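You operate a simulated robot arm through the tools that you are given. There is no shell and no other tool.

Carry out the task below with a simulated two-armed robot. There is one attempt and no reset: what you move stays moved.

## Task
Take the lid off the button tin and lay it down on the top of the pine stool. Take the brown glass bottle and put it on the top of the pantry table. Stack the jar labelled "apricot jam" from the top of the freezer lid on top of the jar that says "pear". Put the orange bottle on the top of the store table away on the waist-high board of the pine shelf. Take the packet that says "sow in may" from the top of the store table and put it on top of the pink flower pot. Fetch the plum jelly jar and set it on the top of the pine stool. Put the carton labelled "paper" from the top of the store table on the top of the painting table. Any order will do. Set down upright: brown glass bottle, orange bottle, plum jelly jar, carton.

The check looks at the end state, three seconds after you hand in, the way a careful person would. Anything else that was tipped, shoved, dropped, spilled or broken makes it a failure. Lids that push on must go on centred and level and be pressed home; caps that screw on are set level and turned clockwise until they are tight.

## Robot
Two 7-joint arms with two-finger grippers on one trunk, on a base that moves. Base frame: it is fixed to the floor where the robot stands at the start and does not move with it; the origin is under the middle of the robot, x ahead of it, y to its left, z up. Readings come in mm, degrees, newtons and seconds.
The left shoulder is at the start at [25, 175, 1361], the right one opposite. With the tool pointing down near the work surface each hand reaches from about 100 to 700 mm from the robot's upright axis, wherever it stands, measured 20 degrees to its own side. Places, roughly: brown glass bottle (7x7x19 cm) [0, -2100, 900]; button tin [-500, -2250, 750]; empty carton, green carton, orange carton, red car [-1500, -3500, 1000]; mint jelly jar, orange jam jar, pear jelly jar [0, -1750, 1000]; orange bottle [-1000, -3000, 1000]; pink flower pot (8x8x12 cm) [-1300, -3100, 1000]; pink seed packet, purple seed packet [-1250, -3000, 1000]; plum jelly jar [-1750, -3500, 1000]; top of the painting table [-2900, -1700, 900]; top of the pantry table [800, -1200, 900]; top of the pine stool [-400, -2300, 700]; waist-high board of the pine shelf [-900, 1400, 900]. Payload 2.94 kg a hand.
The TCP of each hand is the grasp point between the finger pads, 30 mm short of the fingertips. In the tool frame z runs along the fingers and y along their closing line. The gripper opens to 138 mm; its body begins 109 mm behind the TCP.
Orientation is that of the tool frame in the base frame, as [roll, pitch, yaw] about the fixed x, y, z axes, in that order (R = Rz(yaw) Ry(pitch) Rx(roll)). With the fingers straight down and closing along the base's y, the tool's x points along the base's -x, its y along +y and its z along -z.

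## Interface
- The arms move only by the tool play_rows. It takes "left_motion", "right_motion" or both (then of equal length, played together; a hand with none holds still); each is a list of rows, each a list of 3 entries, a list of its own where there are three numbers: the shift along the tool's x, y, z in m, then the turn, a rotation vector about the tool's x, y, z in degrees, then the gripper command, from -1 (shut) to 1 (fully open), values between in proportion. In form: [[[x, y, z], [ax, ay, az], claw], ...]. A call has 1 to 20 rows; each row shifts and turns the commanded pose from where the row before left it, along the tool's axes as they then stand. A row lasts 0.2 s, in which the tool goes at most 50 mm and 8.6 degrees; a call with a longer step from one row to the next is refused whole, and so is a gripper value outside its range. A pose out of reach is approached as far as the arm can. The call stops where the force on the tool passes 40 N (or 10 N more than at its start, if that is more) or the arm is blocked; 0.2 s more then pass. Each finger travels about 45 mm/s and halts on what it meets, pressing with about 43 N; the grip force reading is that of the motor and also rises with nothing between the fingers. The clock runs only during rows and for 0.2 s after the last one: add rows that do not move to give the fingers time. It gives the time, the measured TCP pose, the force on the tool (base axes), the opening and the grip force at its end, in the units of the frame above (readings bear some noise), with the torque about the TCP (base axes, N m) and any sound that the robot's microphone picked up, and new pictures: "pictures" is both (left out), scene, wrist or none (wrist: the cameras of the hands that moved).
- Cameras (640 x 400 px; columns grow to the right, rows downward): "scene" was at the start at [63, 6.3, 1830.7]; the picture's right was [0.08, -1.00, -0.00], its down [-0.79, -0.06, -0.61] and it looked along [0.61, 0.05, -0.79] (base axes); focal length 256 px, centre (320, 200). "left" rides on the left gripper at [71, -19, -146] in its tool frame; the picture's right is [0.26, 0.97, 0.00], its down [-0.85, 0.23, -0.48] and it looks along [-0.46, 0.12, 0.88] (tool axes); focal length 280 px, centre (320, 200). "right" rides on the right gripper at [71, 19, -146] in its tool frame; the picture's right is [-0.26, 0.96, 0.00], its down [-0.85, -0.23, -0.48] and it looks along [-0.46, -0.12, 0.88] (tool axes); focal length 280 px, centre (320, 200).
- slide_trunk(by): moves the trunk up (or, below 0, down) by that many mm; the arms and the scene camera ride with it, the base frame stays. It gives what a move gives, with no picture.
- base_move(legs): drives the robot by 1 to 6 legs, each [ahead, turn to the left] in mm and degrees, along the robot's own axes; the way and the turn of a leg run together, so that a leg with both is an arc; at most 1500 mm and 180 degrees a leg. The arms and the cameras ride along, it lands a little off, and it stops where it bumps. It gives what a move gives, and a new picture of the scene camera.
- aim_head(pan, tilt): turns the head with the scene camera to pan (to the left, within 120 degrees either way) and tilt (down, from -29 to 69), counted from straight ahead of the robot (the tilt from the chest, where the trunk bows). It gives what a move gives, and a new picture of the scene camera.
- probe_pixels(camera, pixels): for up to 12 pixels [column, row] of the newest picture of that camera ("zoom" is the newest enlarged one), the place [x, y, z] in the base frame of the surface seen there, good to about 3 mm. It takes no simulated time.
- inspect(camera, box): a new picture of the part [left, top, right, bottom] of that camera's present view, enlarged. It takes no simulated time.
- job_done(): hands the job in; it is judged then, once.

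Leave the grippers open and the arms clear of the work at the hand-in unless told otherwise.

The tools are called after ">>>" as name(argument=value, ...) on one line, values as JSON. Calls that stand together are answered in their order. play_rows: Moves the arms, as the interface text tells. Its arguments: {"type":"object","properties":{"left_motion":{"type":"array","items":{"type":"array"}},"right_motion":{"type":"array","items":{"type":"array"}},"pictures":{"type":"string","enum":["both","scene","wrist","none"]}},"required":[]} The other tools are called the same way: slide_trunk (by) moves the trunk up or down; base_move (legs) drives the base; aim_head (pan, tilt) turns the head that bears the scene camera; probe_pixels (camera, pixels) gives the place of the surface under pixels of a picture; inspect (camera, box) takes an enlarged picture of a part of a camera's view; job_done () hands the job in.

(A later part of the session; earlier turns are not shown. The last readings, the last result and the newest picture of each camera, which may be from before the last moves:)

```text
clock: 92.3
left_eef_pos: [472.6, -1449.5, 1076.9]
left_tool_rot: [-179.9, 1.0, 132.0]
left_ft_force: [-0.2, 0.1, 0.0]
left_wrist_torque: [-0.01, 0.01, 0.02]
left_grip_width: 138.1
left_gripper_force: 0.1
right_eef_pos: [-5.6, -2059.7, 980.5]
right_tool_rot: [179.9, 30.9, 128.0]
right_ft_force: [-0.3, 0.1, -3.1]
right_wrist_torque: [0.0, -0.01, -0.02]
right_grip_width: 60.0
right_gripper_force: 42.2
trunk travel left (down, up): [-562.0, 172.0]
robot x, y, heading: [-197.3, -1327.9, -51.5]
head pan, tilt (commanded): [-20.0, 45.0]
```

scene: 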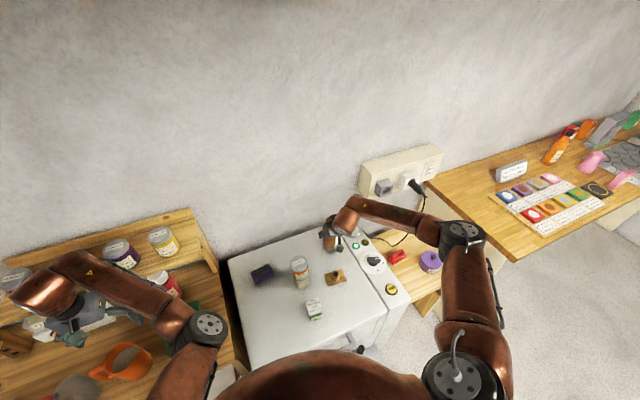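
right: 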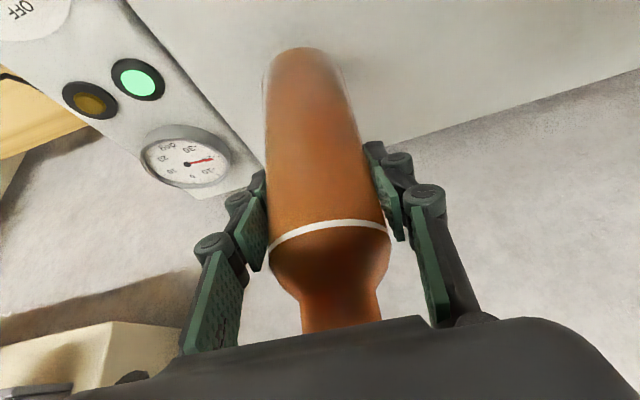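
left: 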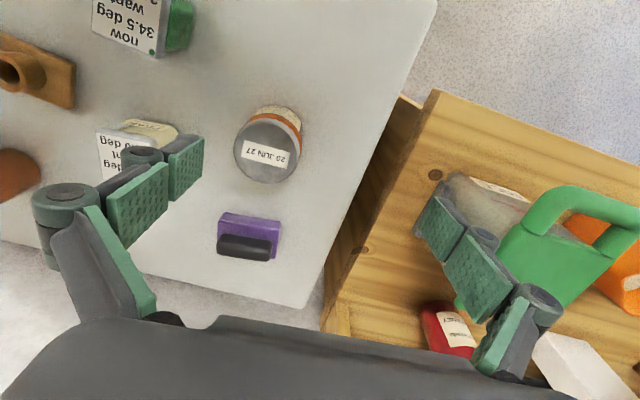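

The bottle hangs upright (about 3 N). I lift it another 105 mm and draw it back 240 mm, keeping the 31° tilt so it stays upright.

>>> play_rows(right_motion=[[[-0.0134, 0, -0.0223], [0, 0, 0], -1], [[-0.0134, 0, -0.0223], [0, 0, 0], -1], [[-0.0134, 0, -0.0223], [0, 0, 0], -1], [[-0.0134, 0, -0.0223], [0, 0, 0], -1], [[0.0257, 0, -0.0155], [0, 0, 0], -1], [[0.0343, 0, -0.0206], [0, 0, 0], -1], [[0.0343, 0, -0.0206], [0, 0, 0], -1], [[0.0343, 0, -0.0206], [0, 0, 0], -1], [[0.0343, 0, -0.0206], [0, 0, 0], -1], [[0.0343, 0, -0.0206], [0, 0, 0], -1], [[0, 0, 0], [0, 0, 0], -1]], pictures="both")

```text
clock: 94.7
left_eef_pos: [472.8, -1449.2, 1076.7]
left_tool_rot: [-179.8, 0.9, 132.0]
left_ft_force: [0.4, -0.5, 0.0]
left_wrist_torque: [0.03, 0.0, 0.04]
left_grip_width: 137.9
left_gripper_force: 0.0
right_eef_pos: [-145.8, -1881.8, 1085.9]
right_tool_rot: [179.9, 30.9, 127.9]
right_ft_force: [1.0, -0.8, -2.2]
right_wrist_torque: [-0.01, 0.01, -0.04]
right_grip_width: 60.0
right_gripper_force: 43.6
trunk travel left (down, up): [-562.0, 172.0]
robot x, y, heading: [-202.0, -1329.6, -51.7]
head pan, tilt (commanded): [-20.0, 45.0]
```

scene: 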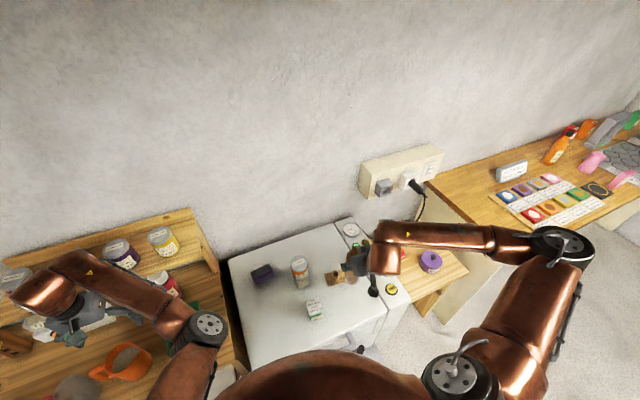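
right: 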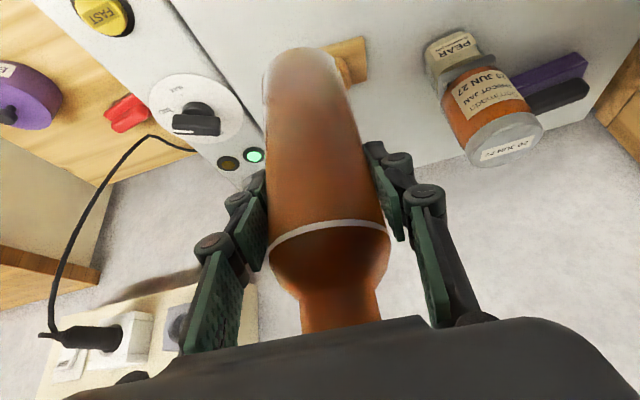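

I back the base off 350 mm from the freezer.

>>> base_move(legs=[[-350, 0]])

>>> play_rows(left_motion=[[[0, -0.04, 0], [0, 0, 0], 1], [[0, -0.04, 0], [0, 0, 0], 1], [[0, -0.04, 0.005], [0, 0, 0], 1], [[0, -0.03, 0.005], [0, 0, 0], 1], [[0, 0, 0], [0, 0, 0], 1]], pictures="none")

```text
clock: 97.0
left_eef_pos: [255.6, -1183.1, 1078.0]
left_tool_rot: [-179.8, 1.0, 131.3]
left_ft_force: [-1.0, 0.6, -0.3]
left_wrist_torque: [-0.02, 0.02, -0.02]
left_grip_width: 137.9
left_gripper_force: 0.0
right_eef_pos: [-366.2, -1605.9, 1084.9]
right_tool_rot: [179.8, 31.1, 127.2]
right_ft_force: [0.1, 0.8, -2.5]
right_wrist_torque: [0.0, 0.01, -0.03]
right_grip_width: 60.0
right_gripper_force: 42.1
trunk travel left (down, up): [-562.0, 172.0]
robot x, y, heading: [-412.0, -1050.2, -52.3]
head pan, tilt (commanded): [-20.0, 45.0]
```

scene: 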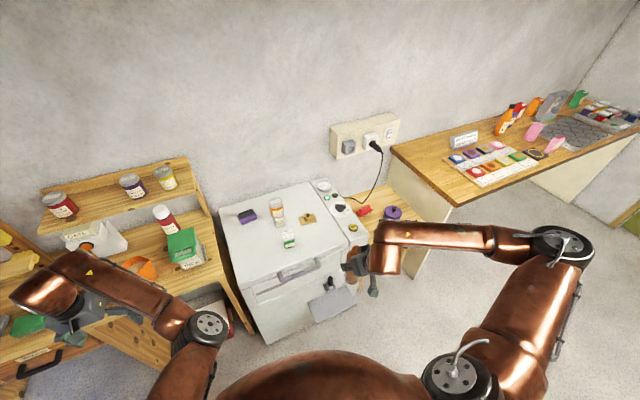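

```text
clock: 98.2
left_eef_pos: [155.4, -1283.6, 1065.6]
left_tool_rot: [-179.9, 1.0, 131.5]
left_ft_force: [-0.7, 0.8, 0.1]
left_wrist_torque: [0.02, 0.02, 0.0]
left_grip_width: 138.1
left_gripper_force: 0.0
left hand out of reach, approached as far as the arm can: row 4
right_eef_pos: [-367.4, -1606.7, 1085.7]
right_tool_rot: [179.8, 31.0, 127.2]
right_ft_force: [-0.1, 0.0, -1.7]
right_wrist_torque: [-0.03, -0.01, 0.01]
right_grip_width: 60.5
right_gripper_force: 42.6
trunk travel left (down, up): [-562.0, 172.0]
robot x, y, heading: [-412.6, -1053.3, -52.5]
head pan, tilt (commanded): [-20.0, 45.0]
```

Freezer top and stack look fine. Now I drive over to the pantry table's middle with the bottle high: turn left 70°, drive 700 mm, turn right 28°.

>>> base_move(legs=[[0, 70], [680, 0], [0, -28]])

```text
clock: 106.3
left_eef_pos: [833.5, -695.4, 1065.8]
left_tool_rot: [-179.9, 1.0, 170.5]
left_ft_force: [0.2, 1.4, -1.1]
left_wrist_torque: [0.03, -0.04, 0.0]
left_grip_width: 138.2
left_gripper_force: 0.0
right_eef_pos: [632.6, -1273.2, 1086.1]
right_tool_rot: [179.9, 31.0, 166.5]
right_ft_force: [0.8, -1.1, -2.1]
right_wrist_torque: [0.01, -0.01, 0.01]
right_grip_width: 60.3
right_gripper_force: 43.3
trunk travel left (down, up): [-562.0, 172.0]
robot x, y, heading: [250.8, -872.8, -13.3]
head pan, tilt (commanded): [-20.0, 45.0]
```

scene: 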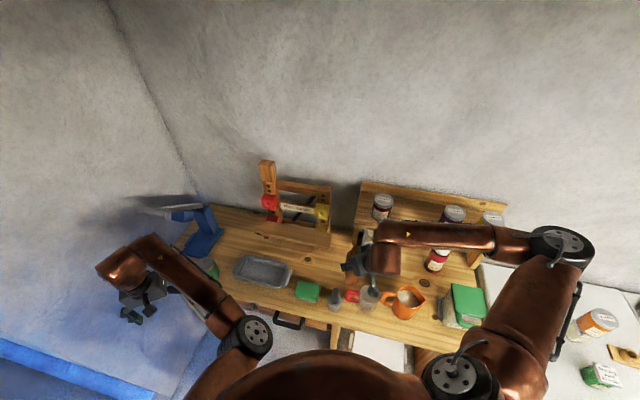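

Bottle hand is at [633,-1273]. I look at the free area around (320,265) in the scene picture.

>>> inspect(camera="scene", box=[210, 180, 450, 330])

```text
2.67 times, centred on (330, 255) of scene
```

zoom: 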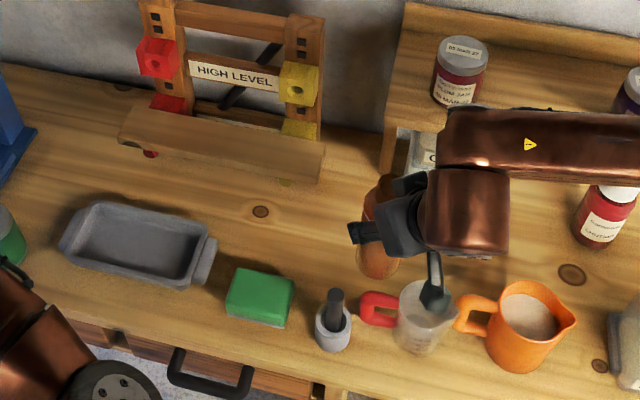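

>>> probe_pixels(camera="zoom", pixels=[[300, 230], [280, 210], [330, 245], [262, 290], [330, 300], [210, 260], [270, 170], [320, 180], [345, 200], [380, 305], [335, 345], [150, 255]])

```text
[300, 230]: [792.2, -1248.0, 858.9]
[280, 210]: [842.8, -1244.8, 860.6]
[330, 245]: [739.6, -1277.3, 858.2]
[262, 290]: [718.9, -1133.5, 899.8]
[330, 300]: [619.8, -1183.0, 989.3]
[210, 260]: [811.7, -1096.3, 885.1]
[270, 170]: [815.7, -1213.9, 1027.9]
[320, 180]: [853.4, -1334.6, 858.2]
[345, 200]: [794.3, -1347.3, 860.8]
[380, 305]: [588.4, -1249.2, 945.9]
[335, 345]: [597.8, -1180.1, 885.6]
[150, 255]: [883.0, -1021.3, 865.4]
```

The probe at (270,170) returned z=1028, so I check the plank of the "HIGH LEVEL" frame with more points.

>>> probe_pixels(camera="zoom", pixels=[[130, 115], [130, 135], [200, 130], [200, 155], [250, 145], [250, 165], [300, 150], [300, 175], [270, 165], [290, 190], [165, 60], [300, 85]])

```text
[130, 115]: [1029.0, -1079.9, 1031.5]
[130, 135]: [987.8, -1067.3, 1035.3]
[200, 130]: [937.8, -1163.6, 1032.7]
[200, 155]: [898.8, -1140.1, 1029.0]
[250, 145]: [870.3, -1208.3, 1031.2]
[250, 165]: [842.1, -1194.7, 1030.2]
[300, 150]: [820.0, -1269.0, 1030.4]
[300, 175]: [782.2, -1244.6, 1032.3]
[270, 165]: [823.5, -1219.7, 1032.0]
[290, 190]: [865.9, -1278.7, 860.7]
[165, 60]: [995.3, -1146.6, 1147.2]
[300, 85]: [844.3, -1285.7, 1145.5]
```

The plank overhangs at z≈1030 from n≈1437 for l>-312. A spot at about [701,-1273] (n=1400, l=-390) is clear of plank, jug and mortar. I check the shelf's front-left corner too.

>>> probe_pixels(camera="zoom", pixels=[[392, 110], [388, 165], [400, 90], [440, 95], [425, 150], [600, 215], [560, 185], [425, 300], [340, 230], [350, 160]])

```text
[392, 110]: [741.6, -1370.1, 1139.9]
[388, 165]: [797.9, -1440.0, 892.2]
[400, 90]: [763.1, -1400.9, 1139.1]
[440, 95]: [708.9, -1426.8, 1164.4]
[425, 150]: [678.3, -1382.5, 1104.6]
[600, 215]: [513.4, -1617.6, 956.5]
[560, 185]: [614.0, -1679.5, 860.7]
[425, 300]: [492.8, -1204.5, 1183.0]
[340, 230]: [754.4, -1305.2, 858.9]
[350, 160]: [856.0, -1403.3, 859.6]
```

I move the bottle over [693,-1255]: 54 mm ahead, 32 mm left, then check.

>>> play_rows(right_motion=[[[-0.0156, 0.0106, 0.0094], [0, 0, 0], -1], [[-0.0156, 0.0106, 0.0094], [0, 0, 0], -1], [[-0.0156, 0.0106, 0.0094], [0, 0, 0], -1], [[0, 0, 0], [0, 0, 0], -1], [[0, 0, 0], [0, 0, 0], -1]], pictures="both")

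>>> inspect(camera="scene", box=[250, 200, 450, 330])

```text
clock: 107.5
left_eef_pos: [833.8, -694.3, 1065.7]
left_tool_rot: [-179.9, 0.9, 170.5]
left_ft_force: [0.1, 0.2, 0.5]
left_wrist_torque: [-0.02, 0.01, 0.02]
left_grip_width: 137.9
left_gripper_force: 0.0
right_eef_pos: [694.6, -1255.3, 1085.9]
right_tool_rot: [179.9, 31.1, 166.5]
right_ft_force: [-0.8, 0.4, -1.4]
right_wrist_torque: [0.02, -0.01, 0.02]
right_grip_width: 60.3
right_gripper_force: 42.9
trunk travel left (down, up): [-562.0, 172.0]
robot x, y, heading: [248.1, -872.4, -13.4]
head pan, tilt (commanded): [-20.0, 45.0]
```

scene: 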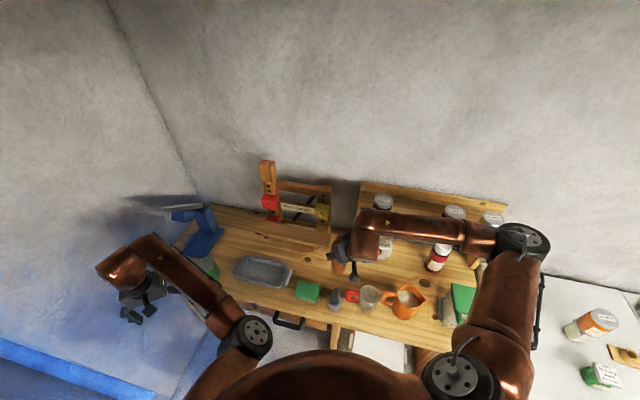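
right: 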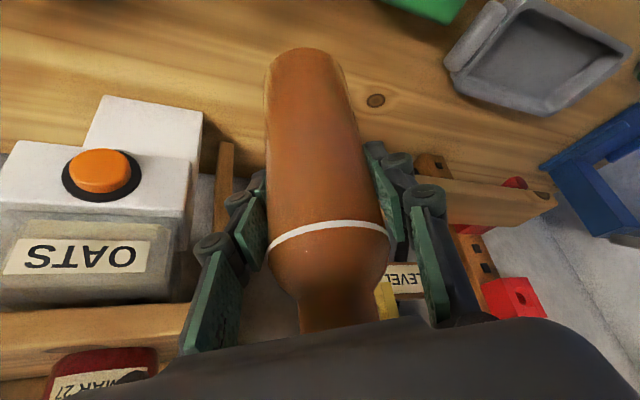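

```text
3.08 times, centred on (350, 265) of scene
```

zoom: 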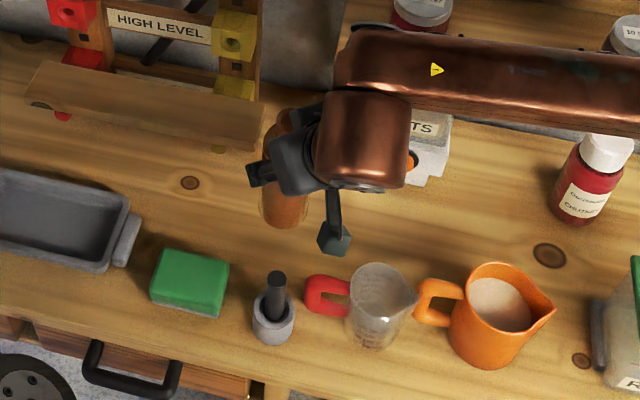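

I check where the right forearm runs relative to the shelf (front edge n≈1498, z 1140) before lowering.

>>> probe_pixels(camera="scene", pixels=[[375, 220], [420, 225], [460, 232], [500, 238], [525, 240], [500, 262], [495, 300], [400, 238]])

```text
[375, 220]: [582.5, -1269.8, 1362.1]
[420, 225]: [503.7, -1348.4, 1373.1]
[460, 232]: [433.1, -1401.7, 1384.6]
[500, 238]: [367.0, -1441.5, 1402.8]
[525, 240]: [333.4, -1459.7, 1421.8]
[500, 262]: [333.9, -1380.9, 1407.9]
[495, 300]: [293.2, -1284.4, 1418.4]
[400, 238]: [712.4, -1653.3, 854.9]
```

The forearm stays at n≤1365, clear of the shelf. I lower the bottle 116 mm.

>>> play_rows(right_motion=[[[0.0124, 0, 0.0206], [0, 0, 0], -1], [[0.0155, 0, 0.0257], [0, 0, 0], -1], [[0.0155, 0, 0.0257], [0, 0, 0], -1], [[0.0103, 0, 0.0171], [0, 0, 0], -1], [[0.006, 0, 0.0099], [0, 0, 0], -1], [[0, 0, 0], [0, 0, 0], -1]], pictures="both")

>>> inspect(camera="scene", box=[250, 200, 450, 330])

```text
clock: 108.9
left_eef_pos: [835.0, -694.6, 1066.4]
left_tool_rot: [-179.9, 1.1, 170.6]
left_ft_force: [0.6, -0.9, -0.2]
left_wrist_torque: [-0.01, -0.01, 0.02]
left_grip_width: 137.8
left_gripper_force: 0.0
right_eef_pos: [692.3, -1254.2, 967.5]
right_tool_rot: [179.9, 31.0, 166.4]
right_ft_force: [0.0, 0.2, -1.8]
right_wrist_torque: [0.0, 0.01, -0.01]
right_grip_width: 60.2
right_gripper_force: 43.1
trunk travel left (down, up): [-562.0, 172.0]
robot x, y, heading: [247.2, -872.4, -13.3]
head pan, tilt (commanded): [-20.0, 45.0]
```

scene: 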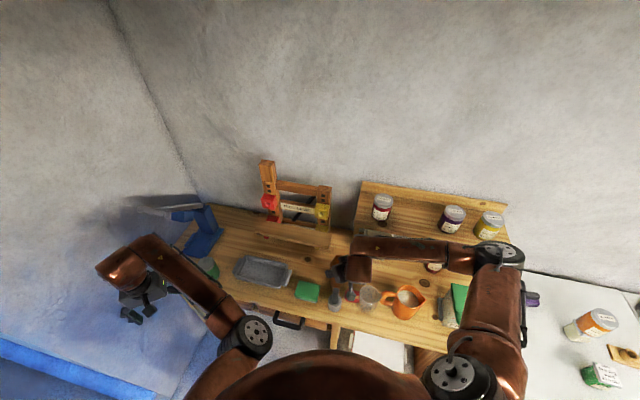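
right: 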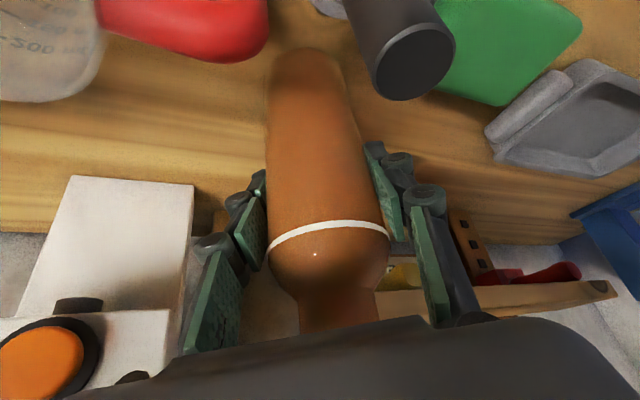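

```text
3.08 times, centred on (350, 265) of scene
```

zoom: 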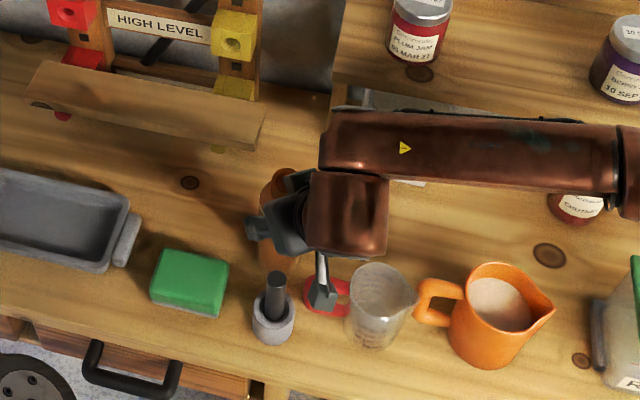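

Nothing touches. I creep down the last 7–9 mm.

>>> play_rows(right_motion=[[[0.00155, 0, 0.00257], [0, 0, 0], -1], [[0.00103, 0, 0.00171], [0, 0, 0], -1], [[0.00052, 0, 0.00086], [0, 0, 0], -1], [[0, 0, 0], [0, 0, 0], -1]], pictures="none")

```text
clock: 109.9
left_eef_pos: [833.1, -694.0, 1066.7]
left_tool_rot: [-179.9, 1.0, 170.4]
left_ft_force: [-0.1, -0.5, -0.7]
left_wrist_torque: [0.0, 0.04, -0.01]
left_grip_width: 138.2
left_gripper_force: 0.0
right_eef_pos: [692.9, -1256.0, 962.7]
right_tool_rot: [179.9, 31.1, 166.4]
right_ft_force: [0.2, 0.2, -2.7]
right_wrist_torque: [0.03, 0.0, -0.01]
right_grip_width: 60.0
right_gripper_force: 43.1
trunk travel left (down, up): [-562.0, 172.0]
robot x, y, heading: [246.0, -875.1, -13.4]
head pan, tilt (commanded): [-20.0, 45.0]
```

>>> play_rows(right_motion=[[[0.00052, 0, 0.00086], [0, 0, 0], -1], [[0.00052, 0, 0.00086], [0, 0, 0], -1], [[0.00052, 0, 0.00086], [0, 0, 0], -1], [[0, 0, 0], [0, 0, 0], -1]], pictures="none")

```text
clock: 110.9
left_eef_pos: [833.5, -695.0, 1066.1]
left_tool_rot: [-179.8, 1.0, 170.5]
left_ft_force: [0.6, 0.4, -0.6]
left_wrist_torque: [-0.02, 0.01, 0.01]
left_grip_width: 138.1
left_gripper_force: 0.0
right_eef_pos: [692.2, -1256.3, 960.1]
right_tool_rot: [179.9, 30.9, 166.5]
right_ft_force: [-0.4, -0.2, -1.8]
right_wrist_torque: [-0.03, -0.02, -0.01]
right_grip_width: 60.5
right_gripper_force: 43.3
trunk travel left (down, up): [-562.0, 172.0]
robot x, y, heading: [251.8, -873.1, -13.0]
head pan, tilt (commanded): [-20.0, 45.0]
```

Not in contact yet (about -2 N carried). I keep creeping 1 mm per row.

>>> play_rows(right_motion=[[[0.00052, 0, 0.00086], [0, 0, 0], -1], [[0.00052, 0, 0.00086], [0, 0, 0], -1], [[0, 0, 0], [0, 0, 0], -1]], pictures="none")

```text
clock: 111.7
left_eef_pos: [831.4, -694.0, 1068.3]
left_tool_rot: [-179.9, 1.2, 170.5]
left_ft_force: [0.0, -0.3, -0.6]
left_wrist_torque: [0.01, 0.0, -0.01]
left_grip_width: 137.9
left_gripper_force: 0.2
right_eef_pos: [692.7, -1255.5, 959.2]
right_tool_rot: [179.9, 31.4, 166.3]
right_ft_force: [-3.7, 0.5, 18.8]
right_wrist_torque: [-0.41, 0.77, -0.12]
right_grip_width: 60.1
right_gripper_force: 43.0
trunk travel left (down, up): [-562.0, 172.0]
robot x, y, heading: [244.1, -876.2, -13.0]
head pan, tilt (commanded): [-20.0, 45.0]
```

Contact (18.8 N up). I ease up 0.6 mm and open the fingers.

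>>> play_rows(right_motion=[[[-0.0004, 0, -0.0006], [0, 0, 0], -1], [[0, 0, 0], [0, 0, 0], -0.1], [[0, 0, 0], [0, 0, 0], 0.1], [[0, 0, 0], [0, 0, 0], 0.3], [[0, 0, 0], [0, 0, 0], 0.4], [[0, 0, 0], [0, 0, 0], 0.4]], pictures="both")

```text
clock: 113.1
left_eef_pos: [833.1, -693.7, 1065.8]
left_tool_rot: [-179.8, 1.0, 170.5]
left_ft_force: [0.3, 0.2, 0.3]
left_wrist_torque: [0.01, 0.04, 0.01]
left_grip_width: 137.8
left_gripper_force: 0.2
right_eef_pos: [691.7, -1255.2, 958.5]
right_tool_rot: [179.9, 31.0, 166.4]
right_ft_force: [0.0, 0.1, -0.3]
right_wrist_torque: [0.02, -0.01, -0.01]
right_grip_width: 96.6
right_gripper_force: 0.0
trunk travel left (down, up): [-562.0, 172.0]
robot x, y, heading: [248.4, -873.7, -13.6]
head pan, tilt (commanded): [-20.0, 45.0]
```

scene: 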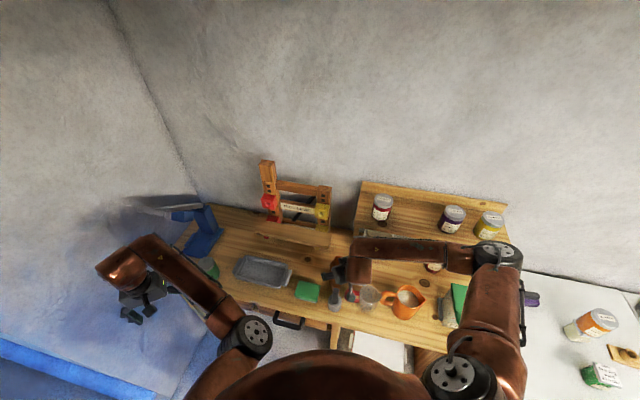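
right: 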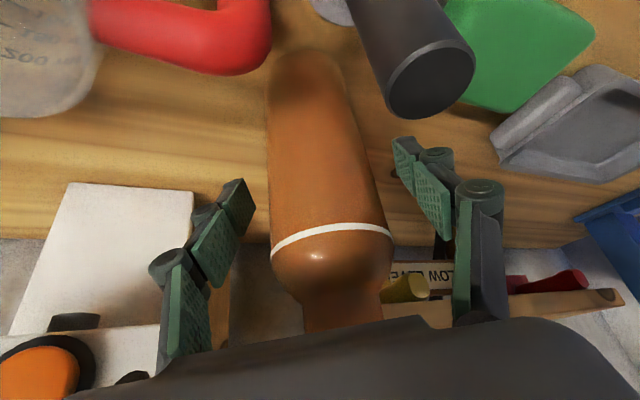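

The bottle stands free. I raise the hand straight up 145 mm.

>>> play_rows(right_motion=[[[-0.0103, 0, -0.0171], [0, 0, 0], 0.45], [[-0.0155, 0, -0.0257], [0, 0, 0], 0.45], [[-0.0155, 0, -0.0257], [0, 0, 0], 0.45], [[-0.0155, 0, -0.0257], [0, 0, 0], 0.45], [[-0.0155, 0, -0.0257], [0, 0, 0], 0.45], [[0.03, 0, -0.018], [0, 0, 0], 0.6], [[0.0343, 0, -0.0206], [0, 0, 0], 1], [[0.0343, 0, -0.0206], [0, 0, 0], 1], [[0, 0, 0], [0, 0, 0], 1]], pictures="both")

>>> inspect(camera="scene", box=[250, 200, 450, 330])

```text
clock: 115.1
left_eef_pos: [833.2, -694.1, 1066.1]
left_tool_rot: [-179.9, 1.0, 170.5]
left_ft_force: [0.9, -1.1, -0.4]
left_wrist_torque: [0.05, 0.04, -0.02]
left_grip_width: 138.0
left_gripper_force: 0.0
right_eef_pos: [581.0, -1230.4, 1100.5]
right_tool_rot: [179.9, 30.9, 166.5]
right_ft_force: [-0.7, 0.3, 0.2]
right_wrist_torque: [0.04, 0.02, 0.01]
right_grip_width: 137.6
right_gripper_force: 0.0
trunk travel left (down, up): [-562.0, 172.0]
robot x, y, heading: [245.8, -876.2, -13.3]
head pan, tilt (commanded): [-20.0, 45.0]
```

scene: 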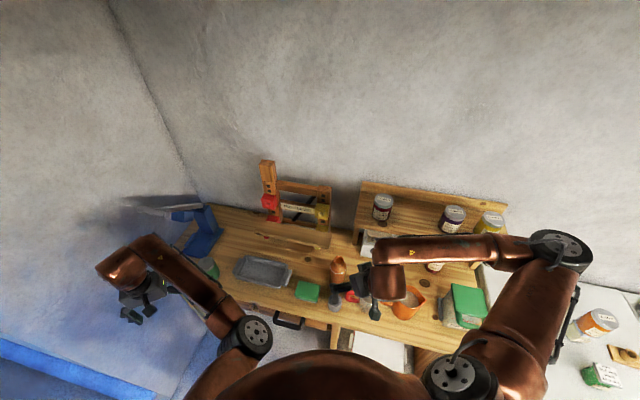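
right: 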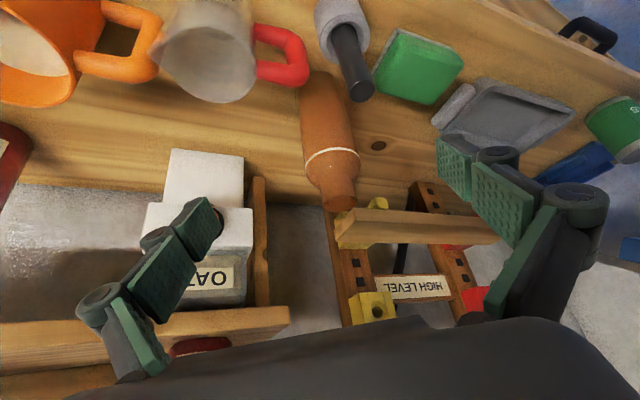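

```text
3.08 times, centred on (350, 265) of scene
```

zoom: 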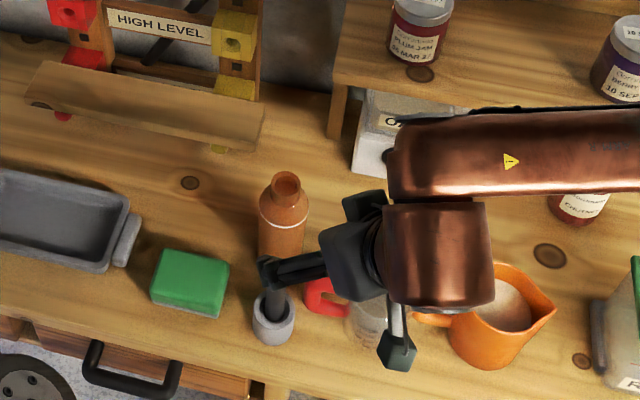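

The bottle stands on the pantry table. Next is the button tin. I set the right tool upright again, back away from the pantry and drive toward the stool.

>>> play_rows(right_motion=[[[0, 0, 0], [0, 7.8, 0], 1], [[0, 0, 0], [0, 7.8, 0], 1], [[0, 0, 0], [0, 7.8, 0], 1], [[0, 0, 0], [0, 7.6, 0], 1], [[0, 0, 0], [0, 0, 0], 1]], pictures="none")

>>> base_move(legs=[[-350, 0], [0, -125], [1170, 0], [0, 92.5]])

```text
clock: 116.3
left_eef_pos: [832.0, -695.2, 1067.4]
left_tool_rot: [-179.8, 1.0, 170.5]
left_ft_force: [0.4, 0.0, 0.1]
left_wrist_torque: [-0.02, 0.01, 0.01]
left_grip_width: 138.0
left_gripper_force: 0.2
right_eef_pos: [579.7, -1229.8, 1099.2]
right_tool_rot: [179.9, 0.1, 166.5]
right_ft_force: [0.0, 0.3, -0.1]
right_wrist_torque: [0.04, -0.01, -0.03]
right_grip_width: 138.0
right_gripper_force: 0.0
trunk travel left (down, up): [-562.0, 172.0]
robot x, y, heading: [246.9, -872.6, -13.3]
head pan, tilt (commanded): [-20.0, 45.0]
```

```text
clock: 133.2
left_eef_pos: [-363.6, -1732.1, 1066.2]
left_tool_rot: [-179.8, 1.1, 137.9]
left_ft_force: [-0.6, -0.6, 0.1]
left_wrist_torque: [-0.01, 0.03, -0.03]
left_grip_width: 137.7
left_gripper_force: 0.0
right_eef_pos: [-866.0, -2047.4, 1098.8]
right_tool_rot: [179.9, 0.0, 133.8]
right_ft_force: [-0.2, 0.4, -0.2]
right_wrist_torque: [0.0, -0.01, 0.01]
right_grip_width: 137.8
right_gripper_force: 0.2
trunk travel left (down, up): [-562.0, 172.0]
robot x, y, heading: [-953.2, -1567.9, -45.9]
head pan, tilt (commanded): [-20.0, 45.0]
```

scene: 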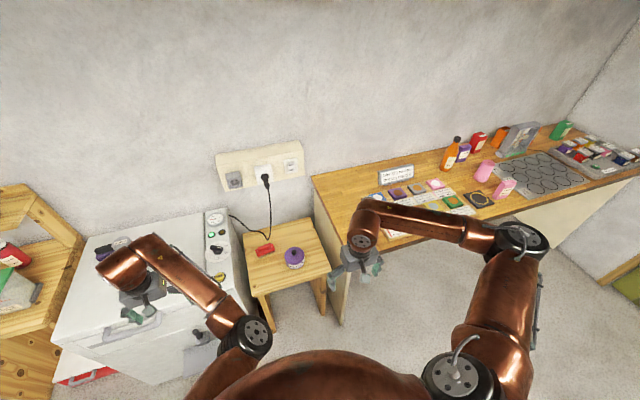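

I see the stool at (285,255) with the red clip and purple tin. I zoom and probe.

>>> inspect(camera="scene", box=[225, 205, 345, 305])

```text
4.00 times, centred on (285, 255) of scene
```

zoom: 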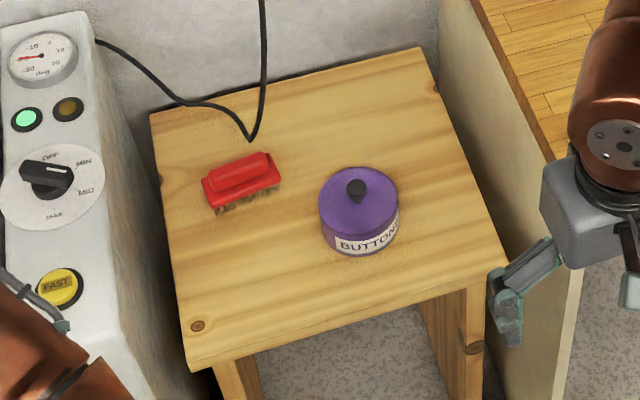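

>>> probe_pixels(camera="zoom", pixels=[[152, 116], [410, 52], [505, 263], [192, 368], [356, 186], [335, 200], [385, 205], [350, 225], [320, 200], [397, 200], [370, 253], [240, 180]])

```text
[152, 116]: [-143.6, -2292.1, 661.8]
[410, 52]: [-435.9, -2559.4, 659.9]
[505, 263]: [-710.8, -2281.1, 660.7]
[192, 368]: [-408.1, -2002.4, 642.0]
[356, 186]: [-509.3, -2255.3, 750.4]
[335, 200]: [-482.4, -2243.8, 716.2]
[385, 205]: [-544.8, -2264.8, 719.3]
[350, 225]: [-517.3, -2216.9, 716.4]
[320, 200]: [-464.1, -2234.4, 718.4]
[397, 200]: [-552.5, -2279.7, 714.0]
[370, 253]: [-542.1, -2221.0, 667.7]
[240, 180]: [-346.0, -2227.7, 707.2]
```

Stool top is at z 661, roughly 400 mm square; the tin's lid top is at 717 with its knob at [-506,-2262], top 750. I drive 290 mm ahead toward the stool.

>>> base_move(legs=[[290, 0]])

>>> slide_trunk(by=-90)

>>> aim_head(pan=-15, tilt=55)

```text
clock: 135.2
left_eef_pos: [-163.5, -1940.5, 1065.7]
left_tool_rot: [-180.0, 1.1, 138.0]
left_ft_force: [0.2, 0.6, -0.5]
left_wrist_torque: [0.01, 0.02, 0.02]
left_grip_width: 137.8
left_gripper_force: 0.1
right_eef_pos: [-664.5, -2255.8, 1099.1]
right_tool_rot: [180.0, 0.0, 133.8]
right_ft_force: [-0.5, -0.9, -0.3]
right_wrist_torque: [0.0, 0.05, -0.01]
right_grip_width: 138.0
right_gripper_force: 0.0
trunk travel left (down, up): [-562.0, 172.0]
robot x, y, heading: [-748.7, -1773.1, -46.0]
head pan, tilt (commanded): [-20.0, 45.0]
```

scene: 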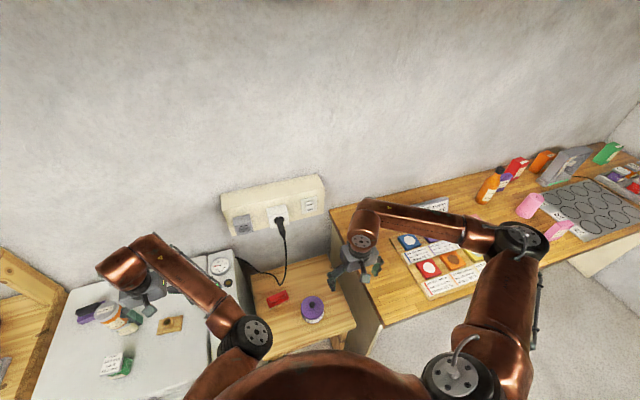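

```text
clock: 136.4
left_eef_pos: [-162.1, -1939.2, 970.8]
left_tool_rot: [180.0, 0.5, 137.9]
left_ft_force: [-0.4, -0.3, -0.3]
left_wrist_torque: [-0.02, 0.0, -0.02]
left_grip_width: 137.8
left_gripper_force: 0.1
right_eef_pos: [-664.4, -2255.6, 1009.3]
right_tool_rot: [179.9, 0.1, 133.7]
right_ft_force: [-0.5, 0.9, -0.7]
right_wrist_torque: [-0.01, 0.01, 0.01]
right_grip_width: 138.2
right_gripper_force: 0.1
trunk travel left (down, up): [-472.0, 262.0]
robot x, y, heading: [-752.8, -1775.9, -45.7]
head pan, tilt (commanded): [-20.0, 45.0]
```

```text
clock: 137.1
left_eef_pos: [-162.2, -1939.3, 969.2]
left_tool_rot: [-180.0, 0.3, 137.8]
left_ft_force: [-0.2, 0.2, 0.2]
left_wrist_torque: [0.0, 0.01, -0.01]
left_grip_width: 138.2
left_gripper_force: 0.1
right_eef_pos: [-664.2, -2254.6, 1009.1]
right_tool_rot: [179.9, -0.1, 133.8]
right_ft_force: [-0.3, -0.7, 0.0]
right_wrist_torque: [0.0, -0.01, 0.06]
right_grip_width: 137.9
right_gripper_force: 0.0
trunk travel left (down, up): [-472.0, 262.0]
robot x, y, heading: [-753.6, -1774.8, -46.1]
head pan, tilt (commanded): [-15.0, 55.0]
```

scene: 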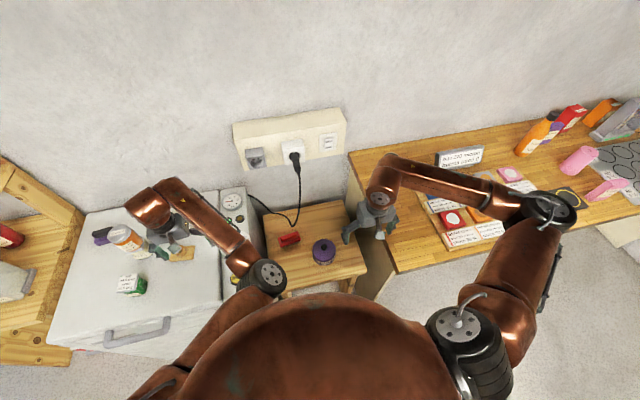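

I check where the left elbow is, since the right hand will work next to it over the stool.

>>> probe_pixels(camera="scene", pixels=[[265, 275], [230, 245], [265, 295], [240, 310], [323, 245], [335, 252], [310, 252], [322, 262], [290, 238]])

```text
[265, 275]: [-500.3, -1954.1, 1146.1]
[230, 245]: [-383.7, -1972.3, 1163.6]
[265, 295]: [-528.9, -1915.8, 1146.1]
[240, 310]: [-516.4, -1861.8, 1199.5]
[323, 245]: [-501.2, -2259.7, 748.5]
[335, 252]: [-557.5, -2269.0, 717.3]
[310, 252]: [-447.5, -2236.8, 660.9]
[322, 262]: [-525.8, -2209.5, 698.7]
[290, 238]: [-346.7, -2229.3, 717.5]
```

Elbow is at n≈1046, l≈-1724; fine. I move the right hand above the tin at z≈890 for a wrist view.

>>> play_rows(right_motion=[[[-0.0228, 0.022, 0.018], [0, 0, 0], 1], [[-0.0228, 0.022, 0.025], [0, 0, 0], 1], [[-0.0228, 0.022, 0.025], [0, 0, 0], 1], [[-0.0228, 0.022, 0.025], [0, 0, 0], 1], [[-0.0228, 0.022, 0.025], [0, 0, 0], 1], [[0, 0, 0], [0, 0, 0], 1]], pictures="both")

```text
clock: 138.5
left_eef_pos: [-163.0, -1940.5, 970.9]
left_tool_rot: [-180.0, 0.2, 137.9]
left_ft_force: [0.5, 0.4, 1.1]
left_wrist_torque: [0.02, -0.02, 0.04]
left_grip_width: 138.3
left_gripper_force: 0.0
right_eef_pos: [-507.7, -2261.2, 891.7]
right_tool_rot: [179.8, 0.1, 133.8]
right_ft_force: [-0.8, -0.3, -0.6]
right_wrist_torque: [-0.02, -0.02, 0.0]
right_grip_width: 137.8
right_gripper_force: 0.0
trunk travel left (down, up): [-472.0, 262.0]
robot x, y, heading: [-754.0, -1774.8, -46.1]
head pan, tilt (commanded): [-15.0, 55.0]
```

scene: 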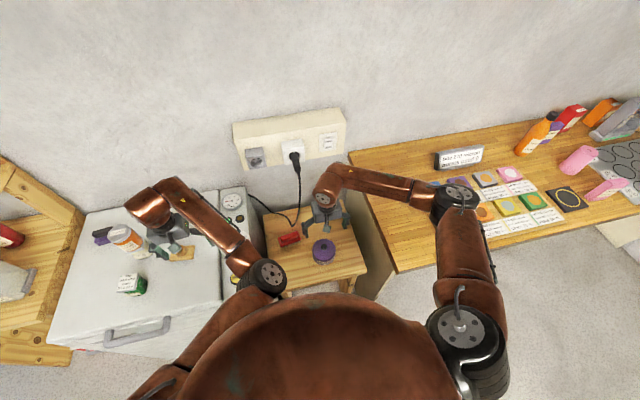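
right: 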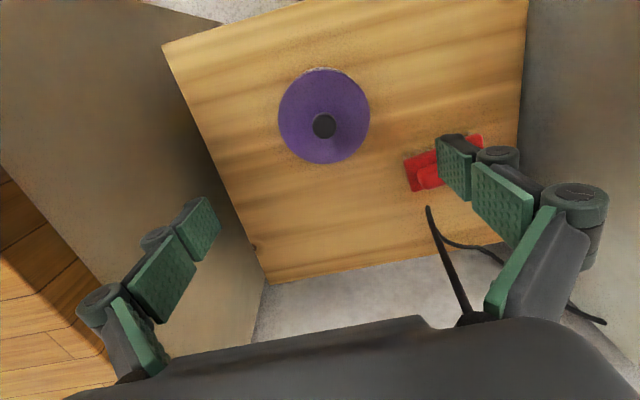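

The knob is at (324,127) in the wrist picture, about 4 mm off the tool axis. I probe it and the lid's rim.

>>> inspect(camera="right", box=[260, 55, 390, 175])

>>> probe_pixels(camera="right", pixels=[[324, 127], [314, 127], [333, 127], [324, 118], [324, 135], [282, 115], [366, 115], [324, 72], [324, 160], [300, 120], [350, 130]])

```text
3.33 times, centred on (325, 115) of right
```

zoom: 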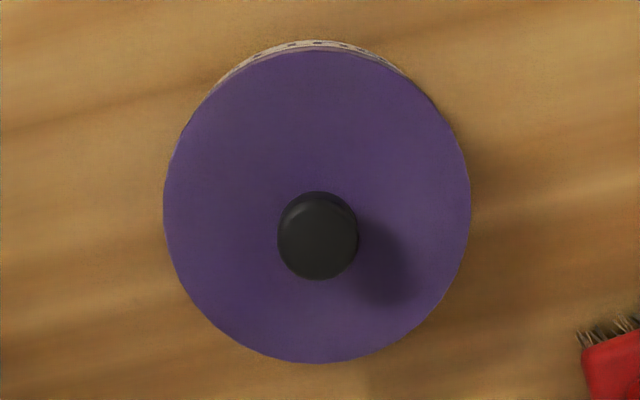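

```text
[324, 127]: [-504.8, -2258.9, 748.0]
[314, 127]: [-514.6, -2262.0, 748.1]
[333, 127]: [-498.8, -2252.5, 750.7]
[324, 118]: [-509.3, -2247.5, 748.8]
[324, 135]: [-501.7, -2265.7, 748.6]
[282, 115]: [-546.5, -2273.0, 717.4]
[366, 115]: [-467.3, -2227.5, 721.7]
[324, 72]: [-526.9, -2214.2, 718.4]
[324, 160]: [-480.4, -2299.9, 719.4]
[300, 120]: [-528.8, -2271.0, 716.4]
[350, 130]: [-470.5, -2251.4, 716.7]
```

Knob centre ≈ [-505.7,-2257], about 20 mm thick; lid top 717.5. I narrow the fingers to about 45 mm and descend to TCP z≈762 to check.

>>> play_rows(right_motion=[[[0.001, 0.0045, 0], [0, 0, 0], 0.3], [[0, 0, 0.02], [0, 0, 0], -0.1], [[0, 0, 0.03], [0, 0, 0], -0.35], [[0, 0, 0.03], [0, 0, 0], -0.35], [[0, 0, 0.03], [0, 0, 0], -0.35], [[0, 0, 0.02], [0, 0, 0], -0.35], [[0, 0, 0], [0, 0, 0], -0.35], [[0, 0, 0], [0, 0, 0], -0.35]], pictures="both")

```text
clock: 140.3
left_eef_pos: [-160.9, -1939.2, 969.9]
left_tool_rot: [-180.0, 0.3, 137.9]
left_ft_force: [-0.3, 0.9, -0.6]
left_wrist_torque: [-0.01, 0.04, -0.03]
left_grip_width: 138.2
left_gripper_force: 0.0
right_eef_pos: [-501.9, -2257.9, 760.5]
right_tool_rot: [179.8, -0.1, 133.9]
right_ft_force: [-0.8, -0.1, -0.5]
right_wrist_torque: [0.0, -0.02, 0.01]
right_grip_width: 44.9
right_gripper_force: 0.1
trunk travel left (down, up): [-472.0, 262.0]
robot x, y, heading: [-752.0, -1776.3, -45.9]
head pan, tilt (commanded): [-15.0, 55.0]
```

scene: 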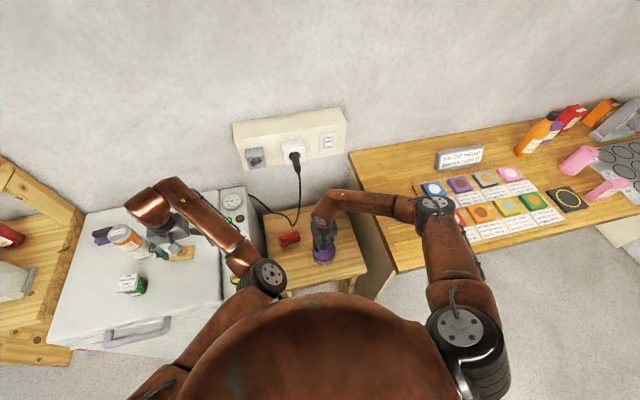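
right: 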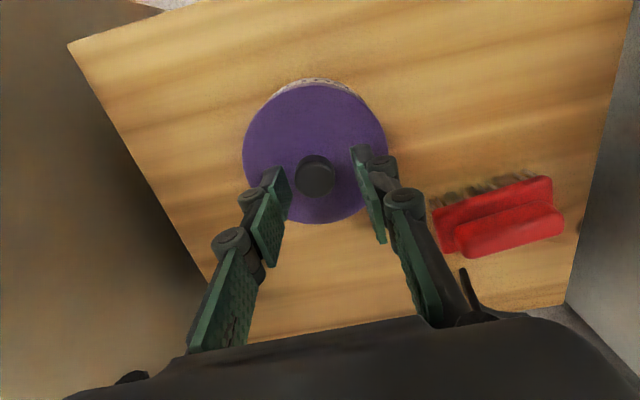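

Fingers flank the knob at (316,178). I correct 2 mm, go down 9 mm and close on the knob.

>>> play_rows(right_motion=[[[0.002, -0.002, 0.004], [0, 0, 0], -0.35], [[0, 0, 0.005], [0, 0, 0], -0.35], [[0, 0, 0], [0, 0, 0], -0.6], [[0, 0, 0], [0, 0, 0], -1], [[0, 0, 0], [0, 0, 0], -1], [[0, 0, 0], [0, 0, 0], -1]], pictures="both")

```text
clock: 141.7
left_eef_pos: [-162.0, -1938.9, 970.1]
left_tool_rot: [-179.9, 0.3, 137.9]
left_ft_force: [-0.2, 0.8, -1.3]
left_wrist_torque: [0.04, -0.04, -0.02]
left_grip_width: 138.2
left_gripper_force: 0.1
right_eef_pos: [-505.8, -2258.9, 753.1]
right_tool_rot: [180.0, 0.0, 133.7]
right_ft_force: [0.9, 0.1, 0.1]
right_wrist_torque: [0.02, -0.01, -0.01]
right_grip_width: 23.5
right_gripper_force: 42.9
trunk travel left (down, up): [-472.0, 262.0]
robot x, y, heading: [-753.5, -1777.5, -45.9]
head pan, tilt (commanded): [-15.0, 55.0]
heard: snap
```

scene: 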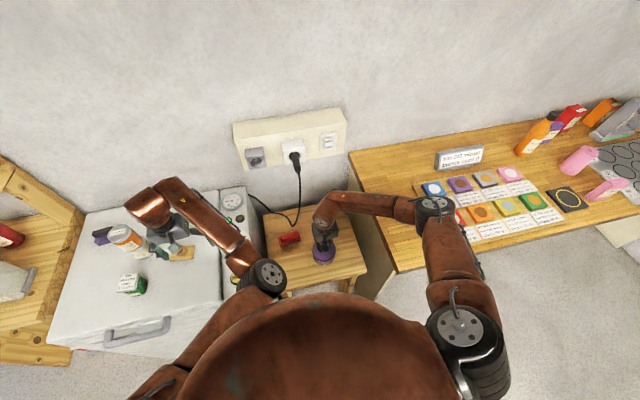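
right: 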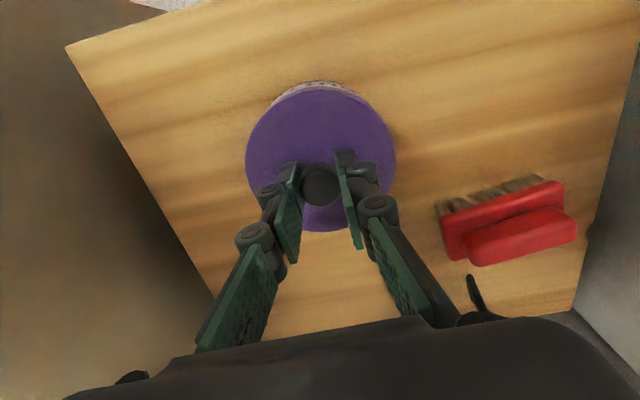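

I heard a snap as the grip closed on the knob (width 23.5). I lift slowly 15 mm and check what comes along.

>>> play_rows(right_motion=[[[0, 0, -0.003], [0, 0, 0], -1], [[0, 0, -0.004], [0, 0, 0], -1], [[0, 0, -0.004], [0, 0, 0], -1], [[0, 0, -0.004], [0, 0, 0], -1], [[0, 0, 0], [0, 0, 0], -1]], pictures="both")

>>> inspect(camera="scene", box=[270, 200, 390, 290])

```text
clock: 142.9
left_eef_pos: [-162.8, -1940.7, 969.8]
left_tool_rot: [180.0, 0.4, 137.9]
left_ft_force: [0.0, 0.2, -0.4]
left_wrist_torque: [-0.03, 0.03, 0.01]
left_grip_width: 138.1
left_gripper_force: 0.1
right_eef_pos: [-506.8, -2259.0, 767.8]
right_tool_rot: [180.0, 0.0, 133.8]
right_ft_force: [0.2, -0.6, -0.4]
right_wrist_torque: [0.0, 0.02, 0.0]
right_grip_width: 23.3
right_gripper_force: 42.9
trunk travel left (down, up): [-472.0, 262.0]
robot x, y, heading: [-755.5, -1777.1, -46.2]
head pan, tilt (commanded): [-15.0, 55.0]
```

scene: 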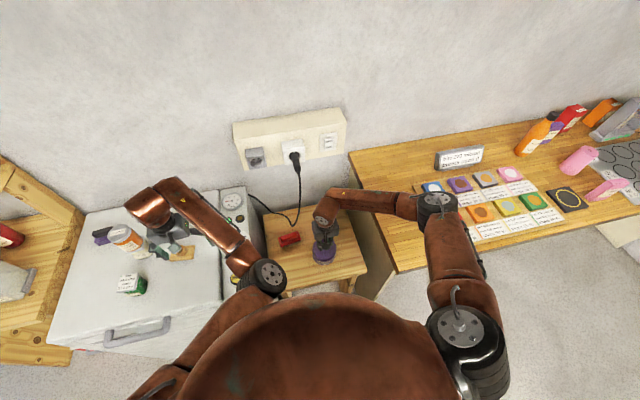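
right: 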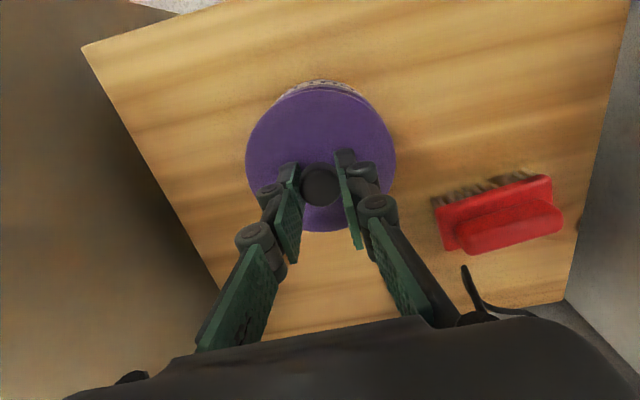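

```text
4.44 times, centred on (330, 245) of scene
```

zoom: 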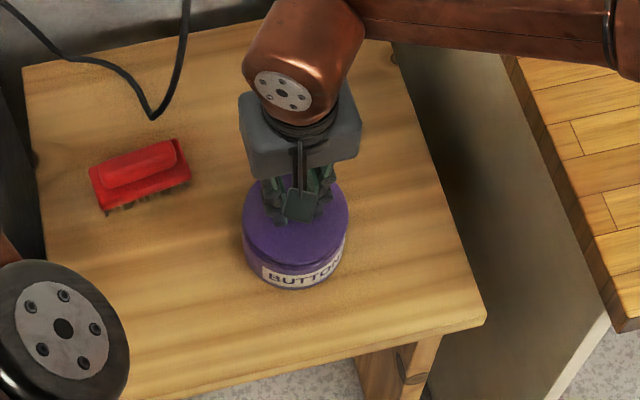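

The lid seems to come along with almost no load. I lift 60 mm more and look.

>>> play_rows(right_motion=[[[0, 0, -0.015], [0, 0, 0], -1], [[0, 0, -0.02], [0, 0, 0], -1], [[0, 0, -0.025], [0, 0, 0], -1], [[0, 0, 0], [0, 0, 0], -1]], pictures="both")

>>> inspect(camera="scene", box=[270, 200, 390, 290])

```text
clock: 143.9
left_eef_pos: [-162.0, -1939.2, 969.3]
left_tool_rot: [179.9, 0.3, 137.9]
left_ft_force: [-0.6, 0.8, -0.3]
left_wrist_torque: [0.0, 0.02, 0.04]
left_grip_width: 137.9
left_gripper_force: 0.0
right_eef_pos: [-505.7, -2259.3, 826.5]
right_tool_rot: [180.0, 0.0, 133.8]
right_ft_force: [-0.7, -1.1, -1.0]
right_wrist_torque: [-0.01, 0.0, -0.04]
right_grip_width: 23.3
right_gripper_force: 43.3
trunk travel left (down, up): [-472.0, 262.0]
robot x, y, heading: [-752.0, -1777.1, -45.8]
head pan, tilt (commanded): [-15.0, 55.0]
```

scene: 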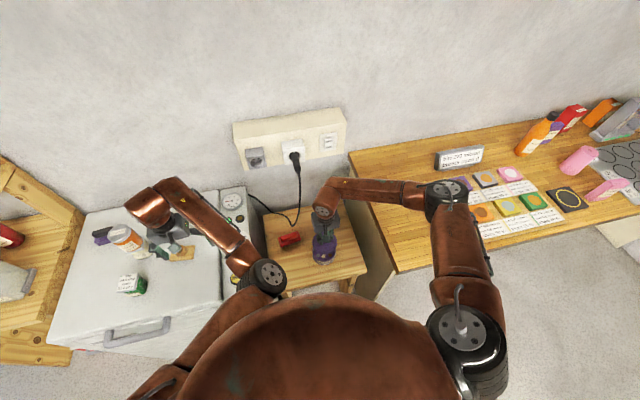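
right: 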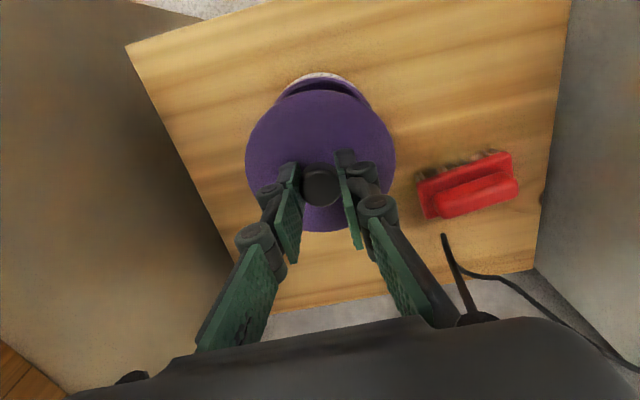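

```text
4.44 times, centred on (330, 245) of scene
```

zoom: 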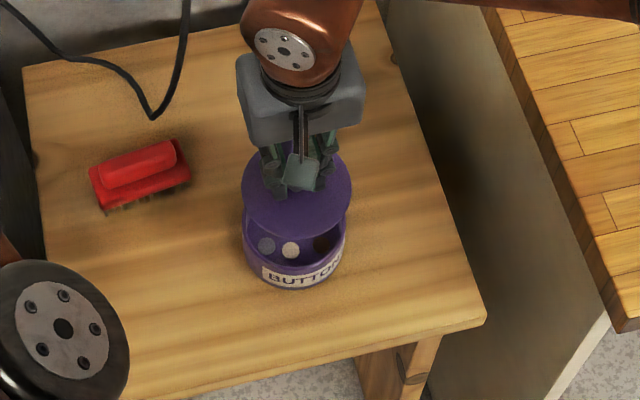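

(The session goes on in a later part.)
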